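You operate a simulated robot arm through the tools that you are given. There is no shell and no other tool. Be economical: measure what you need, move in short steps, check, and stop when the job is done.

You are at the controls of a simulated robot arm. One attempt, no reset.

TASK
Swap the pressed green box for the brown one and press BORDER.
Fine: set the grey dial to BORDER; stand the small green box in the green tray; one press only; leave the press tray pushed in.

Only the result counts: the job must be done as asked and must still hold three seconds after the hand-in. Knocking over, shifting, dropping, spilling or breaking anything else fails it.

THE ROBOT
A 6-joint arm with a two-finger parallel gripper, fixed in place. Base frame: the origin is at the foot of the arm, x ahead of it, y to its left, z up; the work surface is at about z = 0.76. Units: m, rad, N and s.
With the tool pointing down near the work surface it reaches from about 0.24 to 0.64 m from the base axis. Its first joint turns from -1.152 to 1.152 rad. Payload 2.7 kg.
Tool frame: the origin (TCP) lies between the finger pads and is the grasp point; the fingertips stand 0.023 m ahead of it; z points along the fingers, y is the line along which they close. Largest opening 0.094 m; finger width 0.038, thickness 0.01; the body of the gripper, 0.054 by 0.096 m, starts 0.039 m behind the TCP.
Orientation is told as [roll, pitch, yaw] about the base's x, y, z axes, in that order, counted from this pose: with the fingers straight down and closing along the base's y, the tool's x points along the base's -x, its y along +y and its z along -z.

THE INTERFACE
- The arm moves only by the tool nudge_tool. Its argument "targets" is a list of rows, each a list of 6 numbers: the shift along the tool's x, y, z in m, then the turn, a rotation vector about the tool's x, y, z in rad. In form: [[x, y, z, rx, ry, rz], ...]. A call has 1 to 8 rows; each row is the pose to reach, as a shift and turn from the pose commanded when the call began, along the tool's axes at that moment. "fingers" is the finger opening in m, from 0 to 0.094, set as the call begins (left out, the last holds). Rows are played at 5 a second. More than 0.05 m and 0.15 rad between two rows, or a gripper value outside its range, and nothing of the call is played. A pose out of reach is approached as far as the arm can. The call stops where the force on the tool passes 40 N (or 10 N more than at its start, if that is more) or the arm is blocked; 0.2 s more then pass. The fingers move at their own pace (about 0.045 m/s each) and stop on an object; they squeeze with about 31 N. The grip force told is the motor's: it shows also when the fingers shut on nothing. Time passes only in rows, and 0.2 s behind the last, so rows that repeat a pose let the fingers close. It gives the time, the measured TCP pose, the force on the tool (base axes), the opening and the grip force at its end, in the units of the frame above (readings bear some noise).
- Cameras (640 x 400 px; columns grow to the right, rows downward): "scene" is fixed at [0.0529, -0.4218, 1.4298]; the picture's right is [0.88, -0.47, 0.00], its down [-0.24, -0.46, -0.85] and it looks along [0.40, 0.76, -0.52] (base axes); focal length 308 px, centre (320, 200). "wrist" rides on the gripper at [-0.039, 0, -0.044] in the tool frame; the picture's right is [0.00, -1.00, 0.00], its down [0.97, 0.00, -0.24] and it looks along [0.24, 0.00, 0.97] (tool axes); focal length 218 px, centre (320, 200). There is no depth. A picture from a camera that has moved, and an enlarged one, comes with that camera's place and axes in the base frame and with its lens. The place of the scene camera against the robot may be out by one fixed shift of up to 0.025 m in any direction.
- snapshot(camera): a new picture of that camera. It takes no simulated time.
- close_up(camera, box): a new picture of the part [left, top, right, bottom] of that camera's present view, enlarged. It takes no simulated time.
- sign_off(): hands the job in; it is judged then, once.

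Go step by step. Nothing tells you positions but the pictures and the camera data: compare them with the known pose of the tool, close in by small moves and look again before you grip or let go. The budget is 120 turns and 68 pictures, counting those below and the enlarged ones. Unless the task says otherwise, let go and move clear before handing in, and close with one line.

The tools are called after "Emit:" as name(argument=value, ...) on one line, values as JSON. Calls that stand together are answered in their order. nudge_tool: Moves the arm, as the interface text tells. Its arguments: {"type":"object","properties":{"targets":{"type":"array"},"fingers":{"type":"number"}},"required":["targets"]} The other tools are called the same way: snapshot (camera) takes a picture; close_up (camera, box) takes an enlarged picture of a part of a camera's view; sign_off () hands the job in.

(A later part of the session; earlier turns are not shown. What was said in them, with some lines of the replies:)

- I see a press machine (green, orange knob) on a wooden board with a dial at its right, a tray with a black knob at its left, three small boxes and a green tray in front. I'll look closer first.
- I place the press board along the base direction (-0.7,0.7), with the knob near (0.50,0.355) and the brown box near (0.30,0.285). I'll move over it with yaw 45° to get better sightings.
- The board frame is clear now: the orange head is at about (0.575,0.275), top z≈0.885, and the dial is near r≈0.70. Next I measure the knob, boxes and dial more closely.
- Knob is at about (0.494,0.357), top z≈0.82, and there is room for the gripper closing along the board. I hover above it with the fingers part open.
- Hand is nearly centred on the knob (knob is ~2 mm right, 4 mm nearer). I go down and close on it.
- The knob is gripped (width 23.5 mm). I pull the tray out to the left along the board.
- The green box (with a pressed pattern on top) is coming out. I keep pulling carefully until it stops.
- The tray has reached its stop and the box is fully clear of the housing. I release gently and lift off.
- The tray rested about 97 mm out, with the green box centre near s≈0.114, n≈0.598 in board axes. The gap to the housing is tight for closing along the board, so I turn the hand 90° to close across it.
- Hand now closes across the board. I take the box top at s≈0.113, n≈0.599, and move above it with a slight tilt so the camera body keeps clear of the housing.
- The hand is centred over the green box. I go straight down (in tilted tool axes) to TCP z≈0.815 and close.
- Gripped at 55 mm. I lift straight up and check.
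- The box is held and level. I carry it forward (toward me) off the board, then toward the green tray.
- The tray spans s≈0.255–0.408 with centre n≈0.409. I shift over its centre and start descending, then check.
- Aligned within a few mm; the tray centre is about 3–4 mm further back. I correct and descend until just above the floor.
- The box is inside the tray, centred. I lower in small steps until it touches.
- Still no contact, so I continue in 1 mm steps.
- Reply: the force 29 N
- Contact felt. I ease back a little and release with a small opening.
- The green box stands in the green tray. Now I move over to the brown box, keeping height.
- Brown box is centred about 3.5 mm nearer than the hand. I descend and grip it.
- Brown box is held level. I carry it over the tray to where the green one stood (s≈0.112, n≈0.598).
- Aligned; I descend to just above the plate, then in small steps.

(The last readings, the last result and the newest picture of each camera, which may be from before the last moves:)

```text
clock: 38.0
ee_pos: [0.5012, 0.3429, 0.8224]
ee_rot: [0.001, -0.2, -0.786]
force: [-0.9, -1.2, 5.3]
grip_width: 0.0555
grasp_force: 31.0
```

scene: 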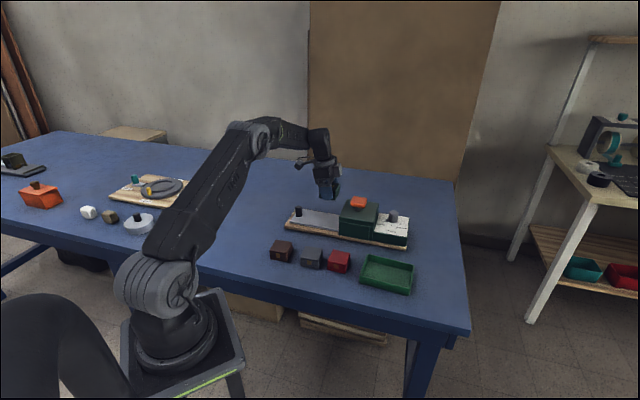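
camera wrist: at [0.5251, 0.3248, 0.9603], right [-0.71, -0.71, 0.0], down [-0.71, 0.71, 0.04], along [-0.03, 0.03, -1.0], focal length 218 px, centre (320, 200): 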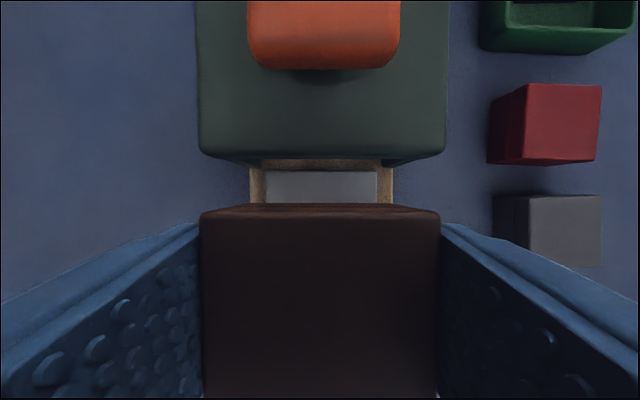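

Light contact with the plate felt. I release and lift away, then look.

Emit:
nudge_tool(targets=[[0, 0, 0, 0, 0, 0], [0, 0, 0, 0, 0, 0], [0, 0, 0, 0, 0, 0]], fingers=0.09)

Emit:
nudge_tool(targets=[[-0.002, 0, -0.01, 0, 0, 0], [-0.006, 0, -0.03, 0, 0, 0], [-0.014, 0, -0.07, 0, 0, 0], [-0.0228, 0, -0.1125, 0, 0, 0], [-0.0228, 0, -0.1125, 0, 0, 0]])

Emit:
snapshot(camera="wrist")

Emit:
close_up(camera="scene", box=[260, 170, 440, 300])

```text
clock: 38.8
ee_pos: [0.503, 0.3433, 0.8226]
ee_rot: [-0.001, -0.198, -0.785]
force: [0.0, -0.4, -0.5]
grip_width: 0.0898
grasp_force: 0.0
```

```text
clock: 40.0
ee_pos: [0.5007, 0.3444, 0.9361]
ee_rot: [0.0, -0.198, -0.786]
force: [0.0, -1.1, 0.5]
grip_width: 0.0901
grasp_force: 0.1
```

```text
27 pictures are left
camera wrist: at [0.5218, 0.3241, 0.9877], right [-0.71, -0.71, 0.0], down [-0.71, 0.71, 0.04], along [-0.03, 0.03, -1.0], focal length 218 px, centre (320, 200)
```

wrist: 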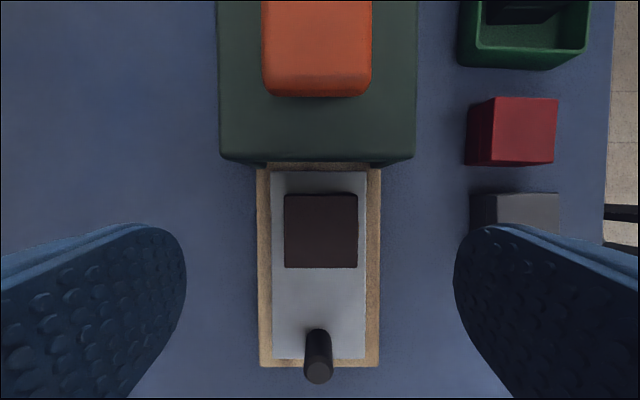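

```text
3.08 times, centred on (350, 235) of scene
camera zoom: at [0.0529, -0.4218, 1.4298], right [0.88, -0.47, 0.0], down [-0.24, -0.46, -0.85], along [0.4, 0.76, -0.52], focal length 949 px, centre (228, 92)
```

zoom: 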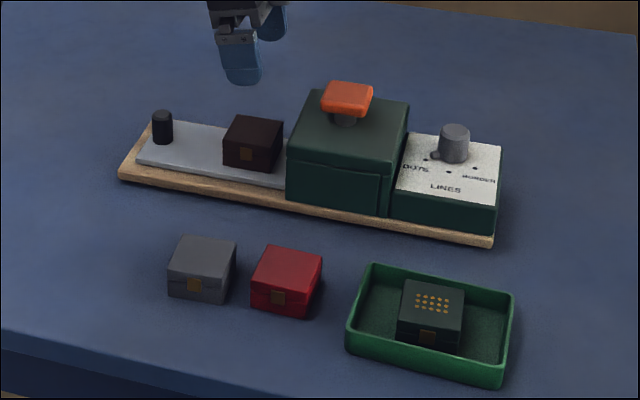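

Brown box sits where the green one was (s≈0.110). Next I move over the knob and grip it to push the tray back in.

Emit:
nudge_tool(targets=[[0.0361, 0.0015, -0.0073, 0, 0, 0], [0.0722, 0.0015, -0.0147, 0, 0, 0], [0.1083, 0.0015, -0.022, 0, 0, 0], [0.1162, 0.0015, 0.0172, 0, 0, 0], [0.123, 0.0015, 0.0515, 0, 0, 0], [0.123, 0.0015, 0.0515, 0, 0, 0]], fingers=0.056)

Emit:
snapshot(camera="wrist")

```text
clock: 41.4
ee_pos: [0.4247, 0.4219, 0.8596]
ee_rot: [-0.001, -0.2, -0.785]
force: [-0.1, 0.3, -0.1]
grip_width: 0.0557
grasp_force: 0.0
```

```text
25 pictures are left
camera wrist: at [0.4462, 0.4004, 0.9117], right [-0.71, -0.71, 0.0], down [-0.71, 0.71, 0.04], along [-0.03, 0.03, -1.0], focal length 218 px, centre (320, 200)
```

wrist: 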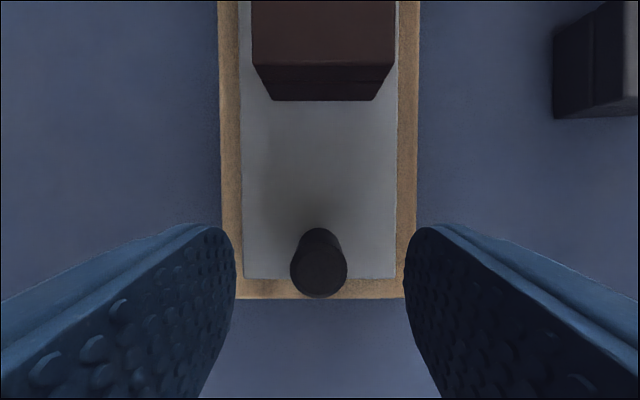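

Centred on the knob. I descend and close.

Emit:
nudge_tool(targets=[[0.005, 0, 0.02, 0, 0, 0], [0.01, 0, 0.0413, 0, 0, 0], [0.01, 0, 0.0413, 0, 0, 0]])

Emit:
nudge_tool(targets=[[0, 0, 0, 0, 0, 0], [0, 0, 0, 0, 0, 0], [0, 0, 0, 0, 0, 0]], fingers=0.0)

Emit:
nudge_tool(targets=[[-0.0118, 0, 0.0024, 0, 0, 0], [-0.0235, 0, 0.0048, 0, 0, 0], [-0.0353, 0, 0.0072, 0, 0, 0], [-0.047, 0, 0.0095, 0, 0, 0], [-0.0588, 0, 0.0119, 0, 0, 0]])

Emit:
close_up(camera="scene", box=[260, 150, 420, 250])

```text
clock: 42.2
ee_pos: [0.4227, 0.4242, 0.8173]
ee_rot: [0.0, -0.201, -0.787]
force: [0.5, -0.5, -0.3]
grip_width: 0.0559
grasp_force: 0.1
```

```text
clock: 43.0
ee_pos: [0.4235, 0.4232, 0.8172]
ee_rot: [-0.003, -0.202, -0.785]
force: [-4.4, -3.6, 1.0]
grip_width: 0.0236
grasp_force: 30.6
```

```text
clock: 44.2
ee_pos: [0.4644, 0.3815, 0.8172]
ee_rot: [-0.001, -0.198, -0.786]
force: [-0.3, 1.2, 0.2]
grip_width: 0.0238
grasp_force: 31.2
```

```text
4.00 times, centred on (340, 200) of scene
camera zoom: at [0.0531, -0.4217, 1.4299], right [0.88, -0.47, 0.0], down [-0.24, -0.46, -0.85], along [0.4, 0.76, -0.52], focal length 1234 px, centre (240, 200)
```

zoom: 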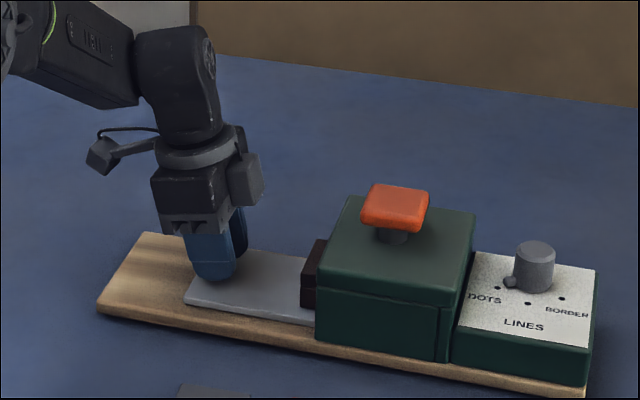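

The box is sliding into the press. I push the remaining ~38 mm slowly until the stop.

Emit:
nudge_tool(targets=[[-0.0098, 0, 0.002, 0, 0, 0], [-0.0196, 0, 0.004, 0, 0, 0], [-0.0294, 0, 0.006, 0, 0, 0], [-0.0363, 0, 0.0074, 0, 0, 0], [-0.0392, 0, 0.0079, 0, 0, 0], [-0.0392, 0, 0.0079, 0, 0, 0]])

Emit:
close_up(camera="scene", box=[260, 150, 420, 250])

```text
clock: 45.6
ee_pos: [0.4935, 0.3527, 0.8198]
ee_rot: [0.001, -0.2, -0.785]
force: [-7.3, 3.8, 0.4]
grip_width: 0.0234
grasp_force: 31.6
```

```text
4.00 times, centred on (340, 200) of scene
camera zoom: at [0.0529, -0.4216, 1.4299], right [0.88, -0.47, 0.0], down [-0.24, -0.46, -0.85], along [0.4, 0.76, -0.52], focal length 1234 px, centre (240, 200)
```

zoom: 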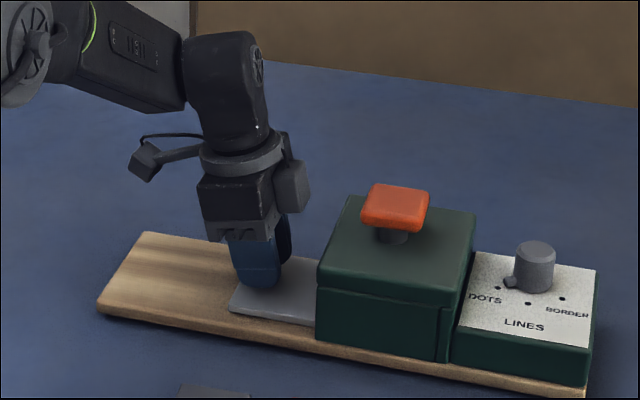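

Tray is back at its starting place against the stop. I release and rise.

Emit:
nudge_tool(targets=[[0.0, 0, 0, 0, 0, 0], [0.0, 0, 0, 0, 0, 0], [-0.004, 0, -0.02, 0, 0, 0], [-0.01, 0, -0.05, 0, 0, 0], [-0.018, 0, -0.09, 0, 0, 0], [-0.026, 0, -0.13, 0, 0, 0], [-0.026, 0, -0.13, 0, 0, 0]], fingers=0.055)

Emit:
snapshot(camera="wrist")

Emit:
close_up(camera="scene", box=[280, 185, 420, 255])

```text
clock: 47.2
ee_pos: [0.4937, 0.3517, 0.9535]
ee_rot: [-0.001, -0.199, -0.786]
force: [0.1, -0.5, 0.6]
grip_width: 0.055
grasp_force: 0.1
```

```text
22 pictures are left
camera wrist: at [0.515, 0.3306, 1.0049], right [-0.71, -0.71, 0.0], down [-0.71, 0.71, 0.04], along [-0.03, 0.03, -1.0], focal length 218 px, centre (320, 200)
```

wrist: 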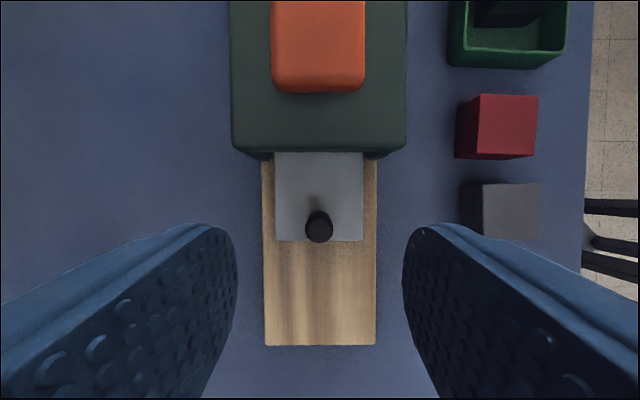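

```text
4.57 times, centred on (350, 220) of scene
camera zoom: at [0.0529, -0.4218, 1.4298], right [0.88, -0.47, 0.0], down [-0.24, -0.46, -0.85], along [0.4, 0.76, -0.52], focal length 1410 px, centre (183, 109)
```

zoom: 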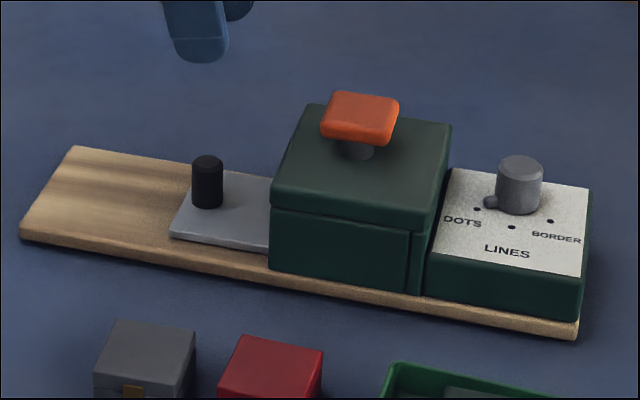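

Tray is back in at its original knob position. The dial axis is near (0.668,0.208) with the pointer at DOTS, so BORDER needs about +120° (counter-clockwise from above). I move above it, changing yaw to about −13°.

Emit:
nudge_tool(targets=[[-0.004, 0, -0.0196, 0, 0, 0], [-0.0407, 0.0036, -0.0122, -0.0277, 0, -0.137], [-0.0774, 0.0072, -0.0047, -0.0555, 0, -0.2735], [-0.1141, 0.0108, 0.0027, -0.083, 0, -0.41], [-0.1508, 0.0144, 0.0102, -0.111, 0, -0.547], [-0.1875, 0.018, 0.0176, -0.111, 0, -0.547], [-0.2243, 0.0216, 0.0251, -0.111, 0, -0.547], [-0.2243, 0.0216, 0.0251, -0.111, 0, -0.547]])

Emit:
snapshot(camera="wrist")

```text
clock: 49.0
ee_pos: [0.6382, 0.1969, 0.9696]
ee_rot: [0.0, -0.199, -0.227]
force: [0.1, 0.3, -0.3]
grip_width: 0.0551
grasp_force: 0.1
out of reach, approached as far as the arm can: row 6, 7, 8
```

```text
20 pictures are left
camera wrist: at [0.6668, 0.1911, 1.0214], right [-0.22, -0.97, 0.0], down [-0.97, 0.22, 0.04], along [-0.04, 0.01, -1.0], focal length 218 px, centre (320, 200)
```

wrist: 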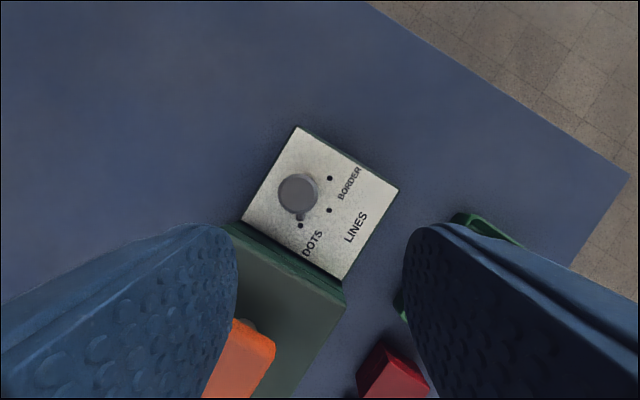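

The dial measures at (0.6685,0.209). The reach ran out with this little lean, so I lean the hand further outward.

Emit:
nudge_tool(targets=[[0, 0, 0, 0, -0.1, 0], [0, 0, 0, 0, -0.2, 0], [0, 0, 0, 0, -0.3, 0], [0, 0, 0, 0, -0.3, 0]])

```text
clock: 50.0
ee_pos: [0.6381, 0.199, 0.9675]
ee_rot: [0.002, -0.501, -0.225]
force: [0.5, 0.1, -0.2]
grip_width: 0.0549
grasp_force: 0.2
```

Now with 0.5 rad of lean, I shift to the dial and lower to hover height.

Emit:
nudge_tool(targets=[[0.002, 0.004, 0.018, 0, 0, 0], [0.004, 0.008, 0.036, 0, 0, 0], [0.006, 0.012, 0.054, 0, 0, 0], [0.0082, 0.0166, 0.0724, 0, 0, 0], [0.0082, 0.0166, 0.0724, 0, 0, 0]])

Emit:
snapshot(camera="wrist")

Emit:
close_up(camera="scene", box=[310, 140, 450, 240])

```text
clock: 51.2
ee_pos: [0.669, 0.2086, 0.8994]
ee_rot: [0.001, -0.501, -0.226]
force: [-0.6, 0.1, -0.3]
grip_width: 0.055
grasp_force: 0.1
```

```text
19 pictures are left
camera wrist: at [0.682, 0.2057, 0.9574], right [-0.23, -0.97, 0.0], down [-0.94, 0.22, -0.25], along [0.25, -0.06, -0.97], focal length 218 px, centre (320, 200)
```

wrist: 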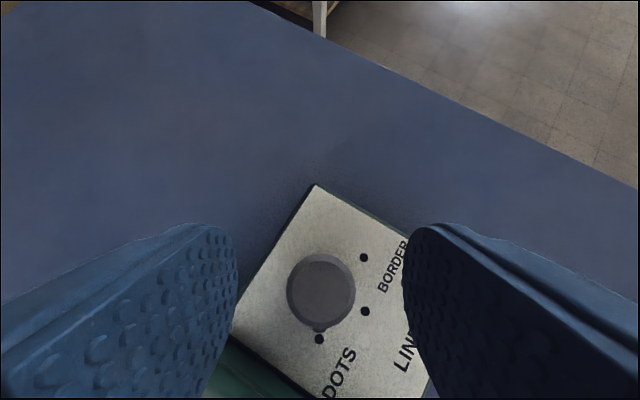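

```text
4.00 times, centred on (380, 190) of scene
camera zoom: at [0.0529, -0.4218, 1.4298], right [0.88, -0.47, 0.0], down [-0.24, -0.46, -0.85], along [0.4, 0.76, -0.52], focal length 1234 px, centre (80, 240)
```

zoom: 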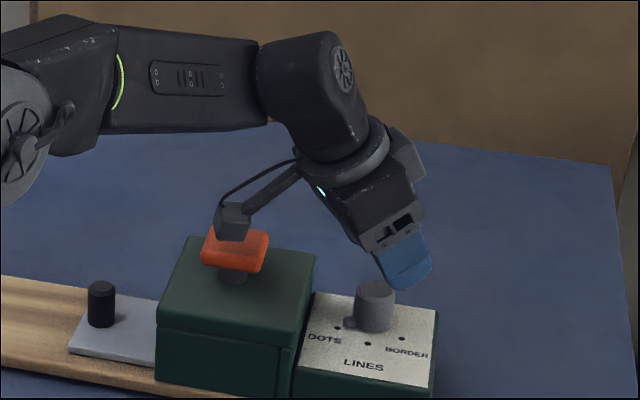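

The hand reaches the dial, but the side stalk sits right above the press head at this yaw, so descending here is risky. I sweep the yaw counter-clockwise in the air to test reach and swing the stalk away.

Emit:
nudge_tool(targets=[[0, 0, 0, -0.0671, 0, -0.1229], [0, 0, 0, -0.1342, 0, -0.2457], [0, 0, 0, -0.2013, 0, -0.3686], [0, 0, 0, -0.2684, 0, -0.4915], [0, 0, 0, -0.3356, 0, -0.6143], [0, 0, 0, -0.4027, 0, -0.7372], [0, 0, 0, -0.4698, 0, -0.86], [0, 0, 0, -0.5369, 0, -0.9829]])

Emit:
nudge_tool(targets=[[0, 0, 0, -0.0671, 0, -0.1229], [0, 0, 0, -0.1342, 0, -0.2457], [0, 0, 0, -0.2013, 0, -0.3686], [0, 0, 0, -0.2205, 0, -0.4037]])

```text
clock: 53.0
ee_pos: [0.6692, 0.2084, 0.8985]
ee_rot: [0.0, -0.501, 0.895]
force: [-0.1, 0.1, 0.3]
grip_width: 0.0551
grasp_force: 0.0
```

```text
clock: 54.0
ee_pos: [0.647, 0.2016, 0.8975]
ee_rot: [0.0, -0.501, 1.355]
force: [0.6, -0.4, 0.7]
grip_width: 0.055
grasp_force: 0.1
out of reach, approached as far as the arm can: row 2, 3, 4
```

Reach holds up to yaw ≈ 1.03. I'll turn the dial in three grips of about 41°, from yaw 0.21 to 0.93. First back to yaw 0.21 above the dial.

Emit:
nudge_tool(targets=[[0, 0, 0, 0.0687, 0, 0.1257], [0, 0, 0, 0.1373, 0, 0.2514], [-0.002, -0.004, 0.001, 0.206, 0, 0.3771], [-0.004, -0.008, 0.002, 0.2747, 0, 0.5029], [-0.006, -0.012, 0.003, 0.3434, 0, 0.6286], [-0.008, -0.016, 0.004, 0.412, 0, 0.7543], [-0.0104, -0.0194, 0.0057, 0.4807, 0, 0.88], [-0.0104, -0.0194, 0.0057, 0.5494, 0, 1.0057]])

Emit:
snapshot(camera="wrist")

Emit:
close_up(camera="scene", box=[310, 140, 450, 240])

```text
clock: 55.8
ee_pos: [0.6708, 0.2093, 0.8996]
ee_rot: [0.0, -0.503, 0.207]
force: [-0.1, -0.1, -0.8]
grip_width: 0.0549
grasp_force: 0.1
```

```text
17 pictures are left
camera wrist: at [0.6833, 0.2117, 0.9573], right [0.21, -0.98, 0.0], down [-0.95, -0.2, -0.26], along [0.25, 0.05, -0.97], focal length 218 px, centre (320, 200)
```

wrist: 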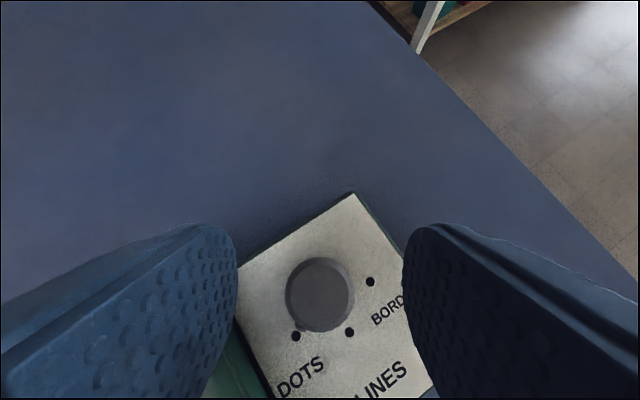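

```text
4.00 times, centred on (380, 190) of scene
camera zoom: at [0.0529, -0.4218, 1.4298], right [0.88, -0.47, 0.0], down [-0.24, -0.46, -0.85], along [0.4, 0.76, -0.52], focal length 1234 px, centre (80, 240)
```

zoom: 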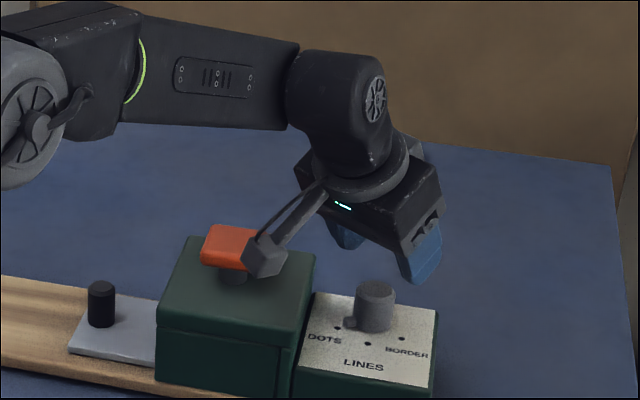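

The stalk is now well clear of the press head. I descend over the dial to TCP z≈0.858 and close.

Emit:
nudge_tool(targets=[[0.007, 0, 0.012, 0, 0, 0], [0.015, 0, 0.024, 0, 0, 0], [0.022, 0, 0.0358, 0, 0, 0], [0.022, 0, 0.0358, 0, 0, 0]])

Emit:
close_up(camera="scene", box=[340, 170, 440, 250])

```text
clock: 56.8
ee_pos: [0.6674, 0.2077, 0.8573]
ee_rot: [0.002, -0.502, 0.209]
force: [-0.3, 0.1, -0.5]
grip_width: 0.0548
grasp_force: 0.0
```

```text
5.00 times, centred on (390, 210) of scene
camera zoom: at [0.0529, -0.4218, 1.4298], right [0.88, -0.47, 0.0], down [-0.24, -0.46, -0.85], along [0.4, 0.76, -0.52], focal length 1542 px, centre (-30, 150)
```

zoom: 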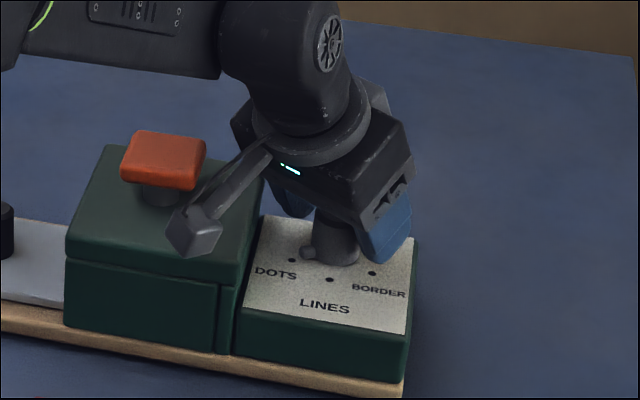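

Fingers straddle the dial and nothing else is near. I close and turn 41° counter-clockwise.

Emit:
nudge_tool(targets=[[0, 0, 0, 0, 0, 0], [0, 0, 0, 0, 0, 0], [0, 0, 0, 0, 0, 0]], fingers=0.0)

Emit:
nudge_tool(targets=[[0, 0, 0, -0.0687, 0, -0.1257], [0, 0, 0, -0.1373, 0, -0.2514], [0, 0, 0, -0.206, 0, -0.3771], [0, 0, 0, -0.2747, 0, -0.5029], [0, 0, 0, -0.3434, 0, -0.6286]])

Emit:
close_up(camera="scene", box=[340, 170, 440, 250])

```text
clock: 57.6
ee_pos: [0.6672, 0.209, 0.8561]
ee_rot: [0.0, -0.5, 0.208]
force: [-0.7, 6.2, 0.4]
grip_width: 0.0314
grasp_force: 30.9
```

```text
clock: 58.8
ee_pos: [0.6687, 0.2094, 0.8569]
ee_rot: [0.002, -0.502, 0.923]
force: [-1.1, 11.5, 0.6]
grip_width: 0.0316
grasp_force: 31.1
```

```text
5.00 times, centred on (390, 210) of scene
camera zoom: at [0.0529, -0.4215, 1.4299], right [0.88, -0.47, 0.0], down [-0.24, -0.46, -0.85], along [0.4, 0.76, -0.52], focal length 1542 px, centre (-30, 150)
```

zoom: 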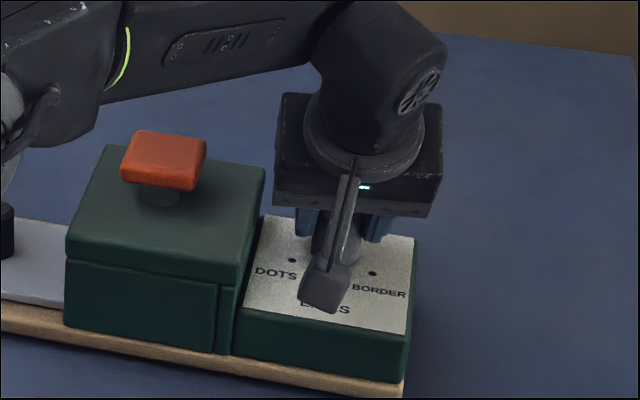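

The dial seems to have turned with the hand (31.5 mm diameter). I open slightly, rotate back in place, and grip again for a second turn.

Emit:
nudge_tool(targets=[[0, 0, 0, 0, 0, 0], [0, 0, 0, 0, 0, 0], [0, 0, 0, 0.0687, 0, 0.1257], [0, 0, 0, 0.1373, 0, 0.2514], [0, 0, 0, 0.206, 0, 0.3771], [0, 0, 0, 0.2747, 0, 0.5029], [0, 0, 0, 0.3434, 0, 0.6286]], fingers=0.06)

Emit:
close_up(camera="scene", box=[340, 170, 440, 250])

```text
clock: 60.4
ee_pos: [0.669, 0.2089, 0.8573]
ee_rot: [0.0, -0.502, 0.206]
force: [-0.3, 1.4, -0.3]
grip_width: 0.0601
grasp_force: 0.0
```

```text
5.00 times, centred on (390, 210) of scene
camera zoom: at [0.0529, -0.4218, 1.4298], right [0.88, -0.47, 0.0], down [-0.24, -0.46, -0.85], along [0.4, 0.76, -0.52], focal length 1542 px, centre (-30, 150)
```

zoom: 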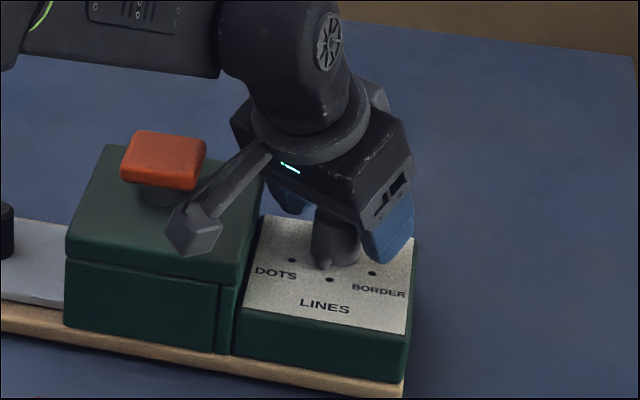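

The pointer moved about 40°. Second grip and turn.

Emit:
nudge_tool(targets=[[0, 0.001, 0, 0, 0, 0], [0, 0.001, 0, 0, 0, 0], [0, 0.001, 0, 0, 0, 0]], fingers=0.0)

Emit:
nudge_tool(targets=[[0, 0, 0, -0.0687, 0, -0.1257], [0, 0, 0, -0.1373, 0, -0.2514], [0, 0, 0, -0.206, 0, -0.3771], [0, 0, 0, -0.2747, 0, -0.5029], [0, 0, 0, -0.3434, 0, -0.6286]])

Emit:
nudge_tool(targets=[[0, 0, 0, 0, 0, 0], [0, 0, 0, 0, 0, 0], [0, 0, 0, 0.0687, 0, 0.1257], [0, 0, 0, 0.1373, 0, 0.2514], [0, 0, 0, 0.206, 0, 0.3771], [0, 0, 0, 0.2747, 0, 0.5029], [0, 0, 0, 0.3434, 0, 0.6286]], fingers=0.062)

Emit:
close_up(camera="scene", box=[340, 170, 440, 250])

```text
clock: 61.2
ee_pos: [0.6672, 0.2092, 0.8585]
ee_rot: [0.0, -0.502, 0.208]
force: [0.4, -0.3, 0.9]
grip_width: 0.0317
grasp_force: 30.9
```

```text
clock: 62.4
ee_pos: [0.669, 0.21, 0.8574]
ee_rot: [0.001, -0.501, 0.924]
force: [-5.1, -1.5, 5.9]
grip_width: 0.0317
grasp_force: 31.1
```

```text
clock: 64.0
ee_pos: [0.6685, 0.2082, 0.8569]
ee_rot: [0.0, -0.503, 0.208]
force: [-0.2, -0.3, -0.6]
grip_width: 0.0618
grasp_force: 0.0
```

```text
5.00 times, centred on (390, 210) of scene
camera zoom: at [0.0529, -0.4218, 1.4298], right [0.88, -0.47, 0.0], down [-0.24, -0.46, -0.85], along [0.4, 0.76, -0.52], focal length 1542 px, centre (-30, 150)
```

zoom: 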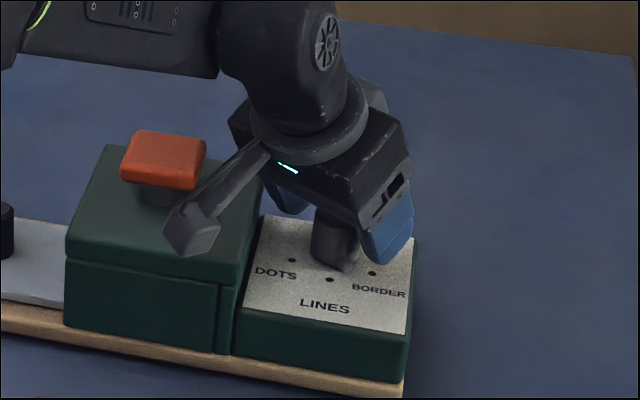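

Pointer is at about 291°; it needs ~39° more. The pointer now lies under the finger side, so I raise the grip 9 mm before closing.

Emit:
nudge_tool(targets=[[-0.0043, 0.0005, -0.0079, 0, 0, 0], [-0.0043, 0.0005, -0.0079, 0, 0, 0]])

Emit:
nudge_tool(targets=[[0, 0, 0, 0, 0, 0], [0, 0, 0, 0, 0, 0], [0, 0, 0, 0, 0, 0]], fingers=0.0)

```text
clock: 64.6
ee_pos: [0.668, 0.2087, 0.8661]
ee_rot: [-0.002, -0.498, 0.206]
force: [-1.0, 0.2, 0.2]
grip_width: 0.0618
grasp_force: 0.1
```

```text
clock: 65.4
ee_pos: [0.6689, 0.2079, 0.8662]
ee_rot: [0.0, -0.5, 0.209]
force: [-0.2, -1.8, 0.6]
grip_width: 0.0312
grasp_force: 31.3
```

Clean grip on the dial. I turn the last 39°.

Emit:
nudge_tool(targets=[[0, 0, 0, -0.0652, 0, -0.1194], [0, 0, 0, -0.1304, 0, -0.2387], [0, 0, 0, -0.1956, 0, -0.3581], [0, 0, 0, -0.2608, 0, -0.4774], [0, 0, 0, -0.326, 0, -0.5968], [0, 0, 0, -0.326, 0, -0.5968]])

Emit:
nudge_tool(targets=[[0, 0, 0, 0, 0, 0], [0, 0, 0, 0, 0, 0], [-0.01, 0, -0.018, 0, 0, 0], [-0.024, 0, -0.044, 0, 0, 0], [-0.043, 0, -0.079, 0, 0, 0], [-0.043, 0, -0.079, 0, 0, 0]], fingers=0.062)

Emit:
close_up(camera="scene", box=[340, 170, 440, 250])

Emit:
close_up(camera="wrist", box=[200, 200, 440, 350])

```text
clock: 66.8
ee_pos: [0.6688, 0.2086, 0.8675]
ee_rot: [-0.001, -0.5, 0.888]
force: [2.5, -3.4, 0.2]
grip_width: 0.0314
grasp_force: 31.3
```

```text
clock: 68.2
ee_pos: [0.6668, 0.2065, 0.9538]
ee_rot: [-0.001, -0.5, 0.886]
force: [0.3, -0.6, -0.5]
grip_width: 0.0622
grasp_force: 0.1
```

```text
5.00 times, centred on (390, 210) of scene
camera zoom: at [0.0529, -0.4218, 1.4298], right [0.88, -0.47, 0.0], down [-0.24, -0.46, -0.85], along [0.4, 0.76, -0.52], focal length 1542 px, centre (-30, 150)
```

zoom: 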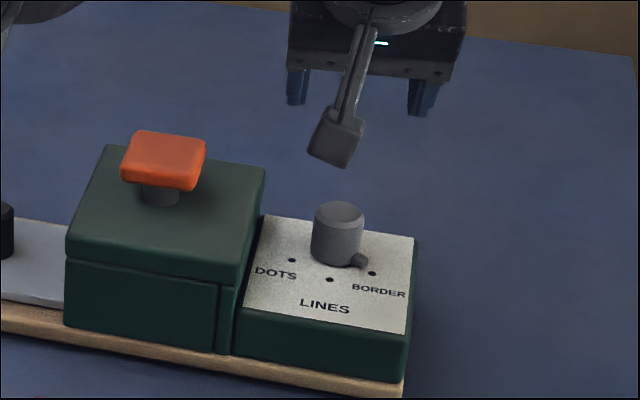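

```text
2.67 times, centred on (320, 275) of wrist
camera zoom: at [0.6753, 0.2177, 1.0128], right [0.78, -0.63, 0.0], down [-0.61, -0.75, -0.25], along [0.16, 0.2, -0.97], focal length 582 px, centre (320, 0)
```

zoom: 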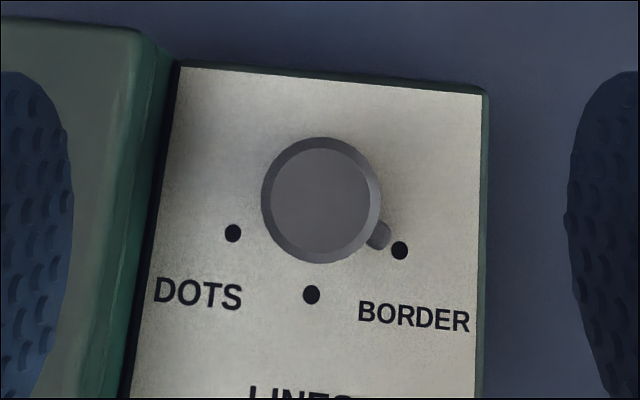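

The pointer lines up exactly with the BORDER dot. Now I move above the orange press head with fingers closed and the lean reduced.

Emit:
nudge_tool(targets=[[0.001, 0.03, -0.001, 0, 0.08, 0], [0.002, 0.06, -0.001, 0, 0.17, 0], [0.003, 0.09, -0.002, 0, 0.25, 0], [0.0044, 0.1144, -0.0024, 0, 0.32, 0], [0.0044, 0.1144, -0.0024, 0, 0.32, 0]], fingers=0.0)

Emit:
snapshot(camera="wrist")

Emit:
close_up(camera="scene", box=[280, 150, 440, 250])

```text
clock: 69.4
ee_pos: [0.5764, 0.2788, 0.9567]
ee_rot: [0.0, -0.18, 0.887]
force: [0.3, -1.0, -0.3]
grip_width: 0.0
grasp_force: 30.8
```

```text
9 pictures are left
camera wrist: at [0.5956, 0.3024, 1.0079], right [0.78, -0.63, 0.0], down [-0.63, -0.77, 0.06], along [-0.04, -0.05, -1.0], focal length 218 px, centre (320, 200)
```

wrist: 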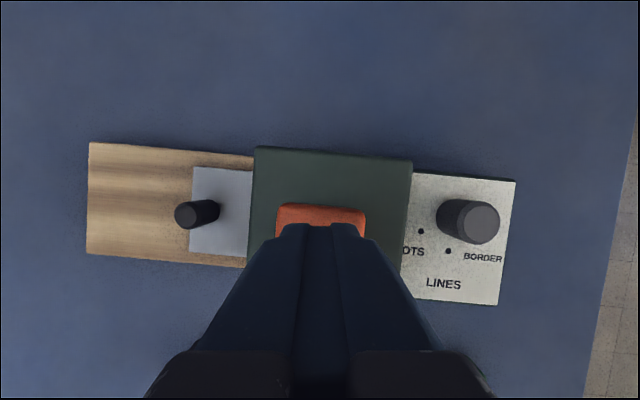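

```text
4.00 times, centred on (360, 200) of scene
camera zoom: at [0.0529, -0.4218, 1.4298], right [0.88, -0.47, 0.0], down [-0.24, -0.46, -0.85], along [0.4, 0.76, -0.52], focal length 1234 px, centre (160, 200)
```

zoom: 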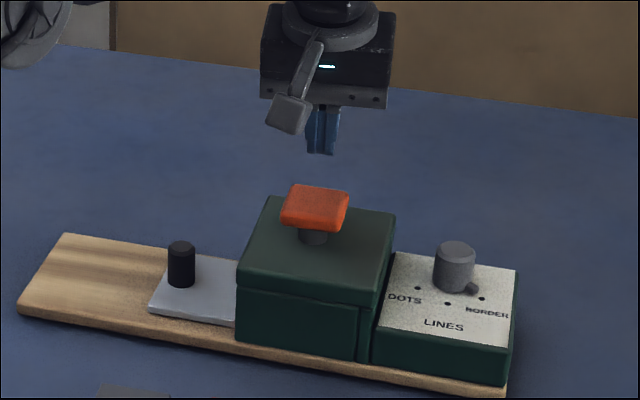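

I'm above the head; I centre up (7 mm back) and lower to just above it.

Emit:
nudge_tool(targets=[[0.0069, -0.001, -0.0013, 0, 0, 0], [0.0105, -0.001, 0.0184, 0, 0, 0], [0.0128, -0.001, 0.031, 0, 0, 0], [0.0128, -0.001, 0.031, 0, 0, 0]])

Emit:
close_up(camera="scene", box=[310, 160, 410, 235])

```text
clock: 70.4
ee_pos: [0.5713, 0.2731, 0.9224]
ee_rot: [-0.001, -0.179, 0.887]
force: [-0.8, 0.4, -0.8]
grip_width: 0.0003
grasp_force: 31.3
```

```text
5.33 times, centred on (360, 198) of scene
camera zoom: at [0.0529, -0.4218, 1.4298], right [0.88, -0.47, 0.0], down [-0.24, -0.46, -0.85], along [0.4, 0.76, -0.52], focal length 1645 px, centre (107, 213)
```

zoom: 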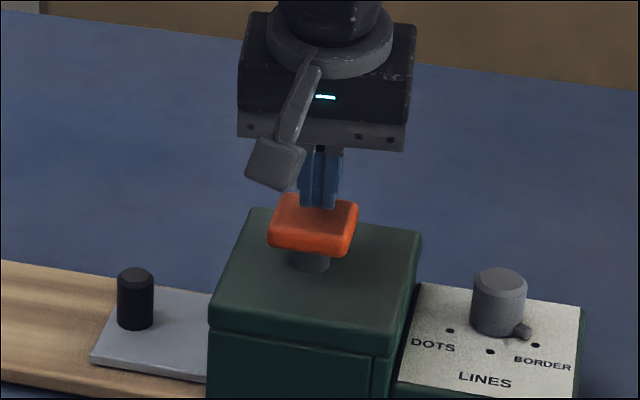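

Well centred. Now a single slow press downward.

Emit:
nudge_tool(targets=[[0.0009, 0, 0.0049, 0, 0, 0], [0.0016, 0, 0.0089, 0, 0, 0], [0.0021, 0, 0.0118, 0, 0, 0], [0.0027, 0, 0.0148, 0, 0, 0], [0.0032, 0, 0.0177, 0, 0, 0], [0.0038, 0, 0.0207, 0, 0, 0], [0.0043, 0, 0.0236, 0, 0, 0], [0.0048, 0, 0.0266, 0, 0, 0]])

Emit:
close_up(camera="scene", box=[310, 160, 410, 235])

```text
clock: 72.1
ee_pos: [0.5746, 0.2722, 0.9061]
ee_rot: [-0.005, -0.188, 0.889]
force: [-1.9, -0.7, 8.5]
grip_width: 0.0002
grasp_force: 31.5
stopped in row 8: the force on the tool passed its limit (the readings are from after the stop); the commanded pose is now the measured one
```

```text
5.33 times, centred on (360, 198) of scene
camera zoom: at [0.0527, -0.4219, 1.4298], right [0.88, -0.47, 0.0], down [-0.24, -0.46, -0.85], along [0.4, 0.76, -0.52], focal length 1645 px, centre (107, 213)
```

zoom: 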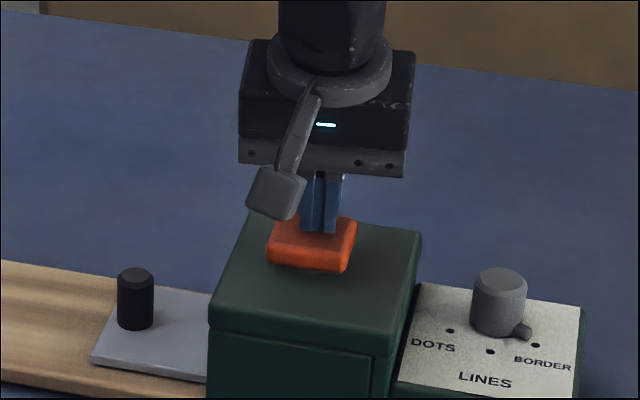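

The head went down to its stop (force limit reached). I raise straight up to end the single press.

Emit:
nudge_tool(targets=[[-0.0018, 0, -0.0098, 0, 0, 0], [-0.0054, 0, -0.0295, 0, 0, 0], [-0.0107, 0, -0.059, 0, 0, 0], [-0.0143, 0, -0.079, 0, 0, 0]])

Emit:
close_up(camera="scene", box=[280, 180, 420, 260])

```text
clock: 73.1
ee_pos: [0.5752, 0.272, 0.9841]
ee_rot: [-0.003, -0.187, 0.889]
force: [0.3, -0.3, 0.3]
grip_width: 0.0
grasp_force: 31.2
```

```text
4.57 times, centred on (350, 220) of scene
camera zoom: at [0.0529, -0.4218, 1.4298], right [0.88, -0.47, 0.0], down [-0.24, -0.46, -0.85], along [0.4, 0.76, -0.52], focal length 1410 px, centre (183, 109)
```

zoom: 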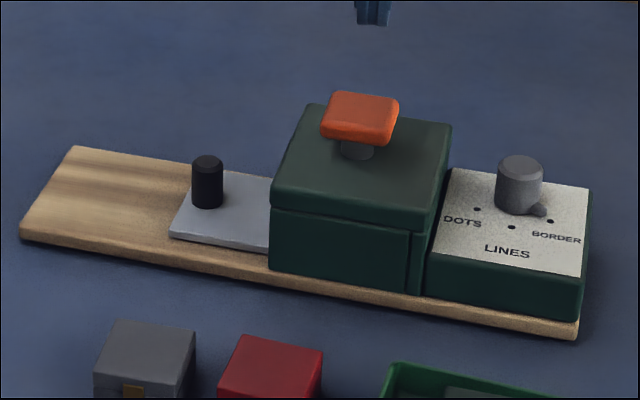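

Head sprang back and all is in place. To be sure the press took, I'll pull the tray out once for a look and push it back. First over to the knob.

Emit:
nudge_tool(targets=[[-0.003, 0.03, 0.0006, 0, 0.06, 0], [-0.006, 0.06, 0.0012, 0, 0.12, 0], [-0.01, 0.09, 0.0019, 0, 0.187, 0], [-0.013, 0.117, 0.0025, 0, 0.187, 0], [-0.013, 0.117, 0.0025, 0, 0.187, 0]], fingers=0.052)

Emit:
nudge_tool(targets=[[0, 0, 0.04, 0, 0, 0.104], [0, 0, 0.08, 0, 0, 0.104], [0, 0, 0.1, 0, 0, 0.104], [0, 0, 0.1, 0, 0, 0.104]])

Emit:
snapshot(camera="wrist")

```text
clock: 74.3
ee_pos: [0.4898, 0.3565, 0.9838]
ee_rot: [-0.004, 0.001, 0.887]
force: [-0.2, 0.2, 0.3]
grip_width: 0.0521
grasp_force: 0.1
```

```text
clock: 75.3
ee_pos: [0.4902, 0.3573, 0.882]
ee_rot: [-0.005, 0.002, 0.783]
force: [0.0, -0.9, 0.2]
grip_width: 0.0519
grasp_force: 0.1
```

```text
4 pictures are left
camera wrist: at [0.5176, 0.3838, 0.9276], right [0.71, -0.71, 0.0], down [-0.69, -0.68, 0.24], along [-0.17, -0.17, -0.97], focal length 218 px, centre (320, 200)
```

wrist: 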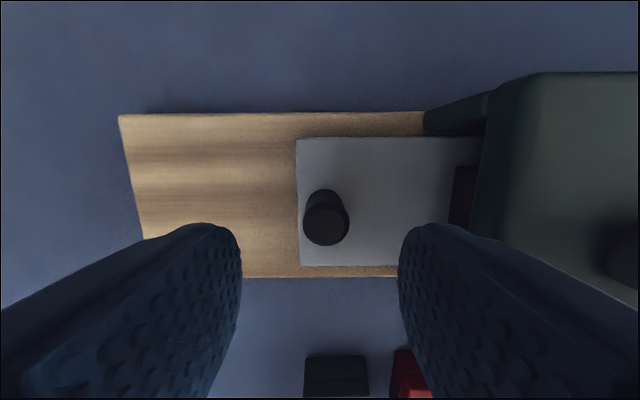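

Knob is ~4 mm to the right of the hand centre. I go down, grip, and pull out about 85 mm.

Emit:
nudge_tool(targets=[[0, -0.004, 0.03, 0, 0, 0], [0, -0.004, 0.055, 0, 0, 0], [0, -0.004, 0.0675, 0, 0, 0], [0, -0.004, 0.0675, 0, 0, 0]])

Emit:
nudge_tool(targets=[[0, 0, 0, 0, 0, 0], [0, 0, 0, 0, 0, 0], [0, 0, 0, 0, 0, 0]], fingers=0.0)

Emit:
nudge_tool(targets=[[0, 0.012, 0, 0, 0, 0], [0, 0.024, 0, 0, 0, 0], [0, 0.036, 0, 0, 0, 0], [0, 0.048, 0, 0, 0, 0], [0, 0.06, 0, 0, 0, 0], [0, 0.072, 0, 0, 0, 0], [0, 0.085, 0, 0, 0, 0]])

Emit:
close_up(camera="scene", box=[290, 190, 390, 250])

```text
clock: 76.3
ee_pos: [0.4922, 0.3518, 0.8173]
ee_rot: [-0.004, -0.001, 0.782]
force: [-0.1, -0.2, 0.2]
grip_width: 0.052
grasp_force: 0.1
```

```text
clock: 77.1
ee_pos: [0.4919, 0.3527, 0.8172]
ee_rot: [-0.002, 0.001, 0.784]
force: [-4.2, 4.9, -0.4]
grip_width: 0.0238
grasp_force: 30.8
```

```text
clock: 78.7
ee_pos: [0.4337, 0.4127, 0.816]
ee_rot: [-0.004, -0.001, 0.783]
force: [-5.8, -7.4, 12.7]
grip_width: 0.0233
grasp_force: 31.5
```

```text
6.40 times, centred on (340, 220) of scene
camera zoom: at [0.0526, -0.4222, 1.4297], right [0.88, -0.47, 0.0], down [-0.24, -0.46, -0.85], along [0.4, 0.76, -0.52], focal length 1974 px, centre (192, 72)
```

zoom: 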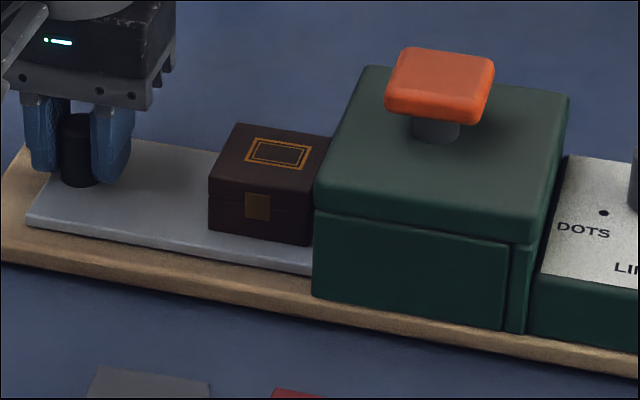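

The brown box carries the BORDER frame. I push the tray back in to its stop.

Emit:
nudge_tool(targets=[[0, -0.012, 0, 0, 0, 0], [0, -0.024, 0, 0, 0, 0], [0, -0.036, 0, 0, 0, 0], [0, -0.048, 0, 0, 0, 0], [0, -0.06, 0, 0, 0, 0], [0, -0.072, 0, 0, 0, 0], [0, -0.082, 0, 0, 0, 0], [0, -0.087, 0, 0, 0, 0]])

Emit:
nudge_tool(targets=[[0, -0.002, 0, 0, 0, 0], [0, -0.002, 0, 0, 0, 0]])

```text
clock: 80.5
ee_pos: [0.4924, 0.3555, 0.8148]
ee_rot: [0.001, 0.0, 0.786]
force: [-18.1, 10.2, 3.8]
grip_width: 0.0235
grasp_force: 30.7
```

```text
clock: 81.1
ee_pos: [0.4962, 0.3528, 0.8157]
ee_rot: [-0.002, 0.001, 0.785]
force: [-13.3, 14.4, -0.9]
grip_width: 0.0235
grasp_force: 30.8
```

At the stop. I ease off, release and lift clear.

Emit:
nudge_tool(targets=[[0, 0.002, 0, 0, 0, 0], [0, 0.002, 0, 0, 0, 0]])

Emit:
nudge_tool(targets=[[0, 0, 0, 0, 0, 0], [0, 0, 0, 0, 0, 0], [0, 0, -0.03, 0, 0, 0], [0, 0, -0.07, 0, 0, 0], [0, 0, -0.11, 0, 0, 0], [0.03, 0, -0.145, 0, 0, 0], [0.06, 0, -0.18, 0, 0, 0]], fingers=0.05)

Emit:
close_up(camera="scene", box=[260, 180, 440, 300])

Emit:
snapshot(camera="wrist")

```text
clock: 81.7
ee_pos: [0.4947, 0.3513, 0.815]
ee_rot: [-0.003, 0.0, 0.784]
force: [-6.4, 13.5, -0.2]
grip_width: 0.0236
grasp_force: 31.1
```

```text
clock: 83.3
ee_pos: [0.4529, 0.3076, 0.9961]
ee_rot: [-0.002, 0.001, 0.783]
force: [-0.1, 0.3, 0.3]
grip_width: 0.05
grasp_force: 0.1
```

```text
3.33 times, centred on (350, 240) of scene
camera zoom: at [0.0529, -0.4218, 1.4298], right [0.88, -0.47, 0.0], down [-0.24, -0.46, -0.85], along [0.4, 0.76, -0.52], focal length 1028 px, centre (220, 67)
```

zoom: 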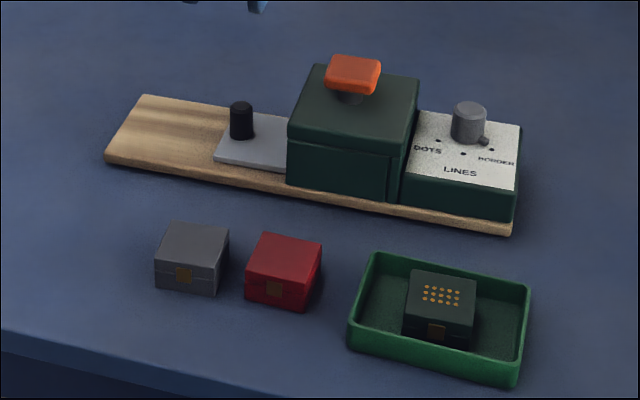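

```text
1 pictures are left
camera wrist: at [0.4805, 0.3358, 1.0402], right [0.71, -0.71, 0.0], down [-0.69, -0.68, 0.24], along [-0.17, -0.17, -0.97], focal length 218 px, centre (320, 200)
```

wrist: 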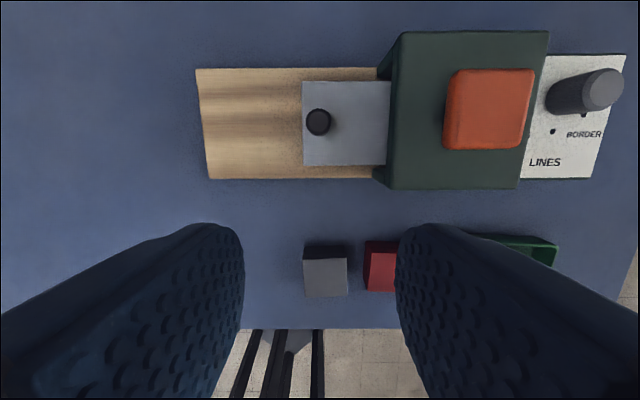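

The brown box is in the press with its BORDER frame, the tray is pushed in, the dial is on BORDER, the green box stands in the green tray and the hand is clear. I hand it in.

Emit:
sign_off()

```text
The job is handed in.
```

The job is handed in: the brown box got one press with the dial on BORDER and shows the frame, the green box stands in the green tray, and the press tray is pushed in. Handling shifted the press board by about 3 mm and the green tray by about 4 mm, and I pulled the press tray out once after the press to check the result.
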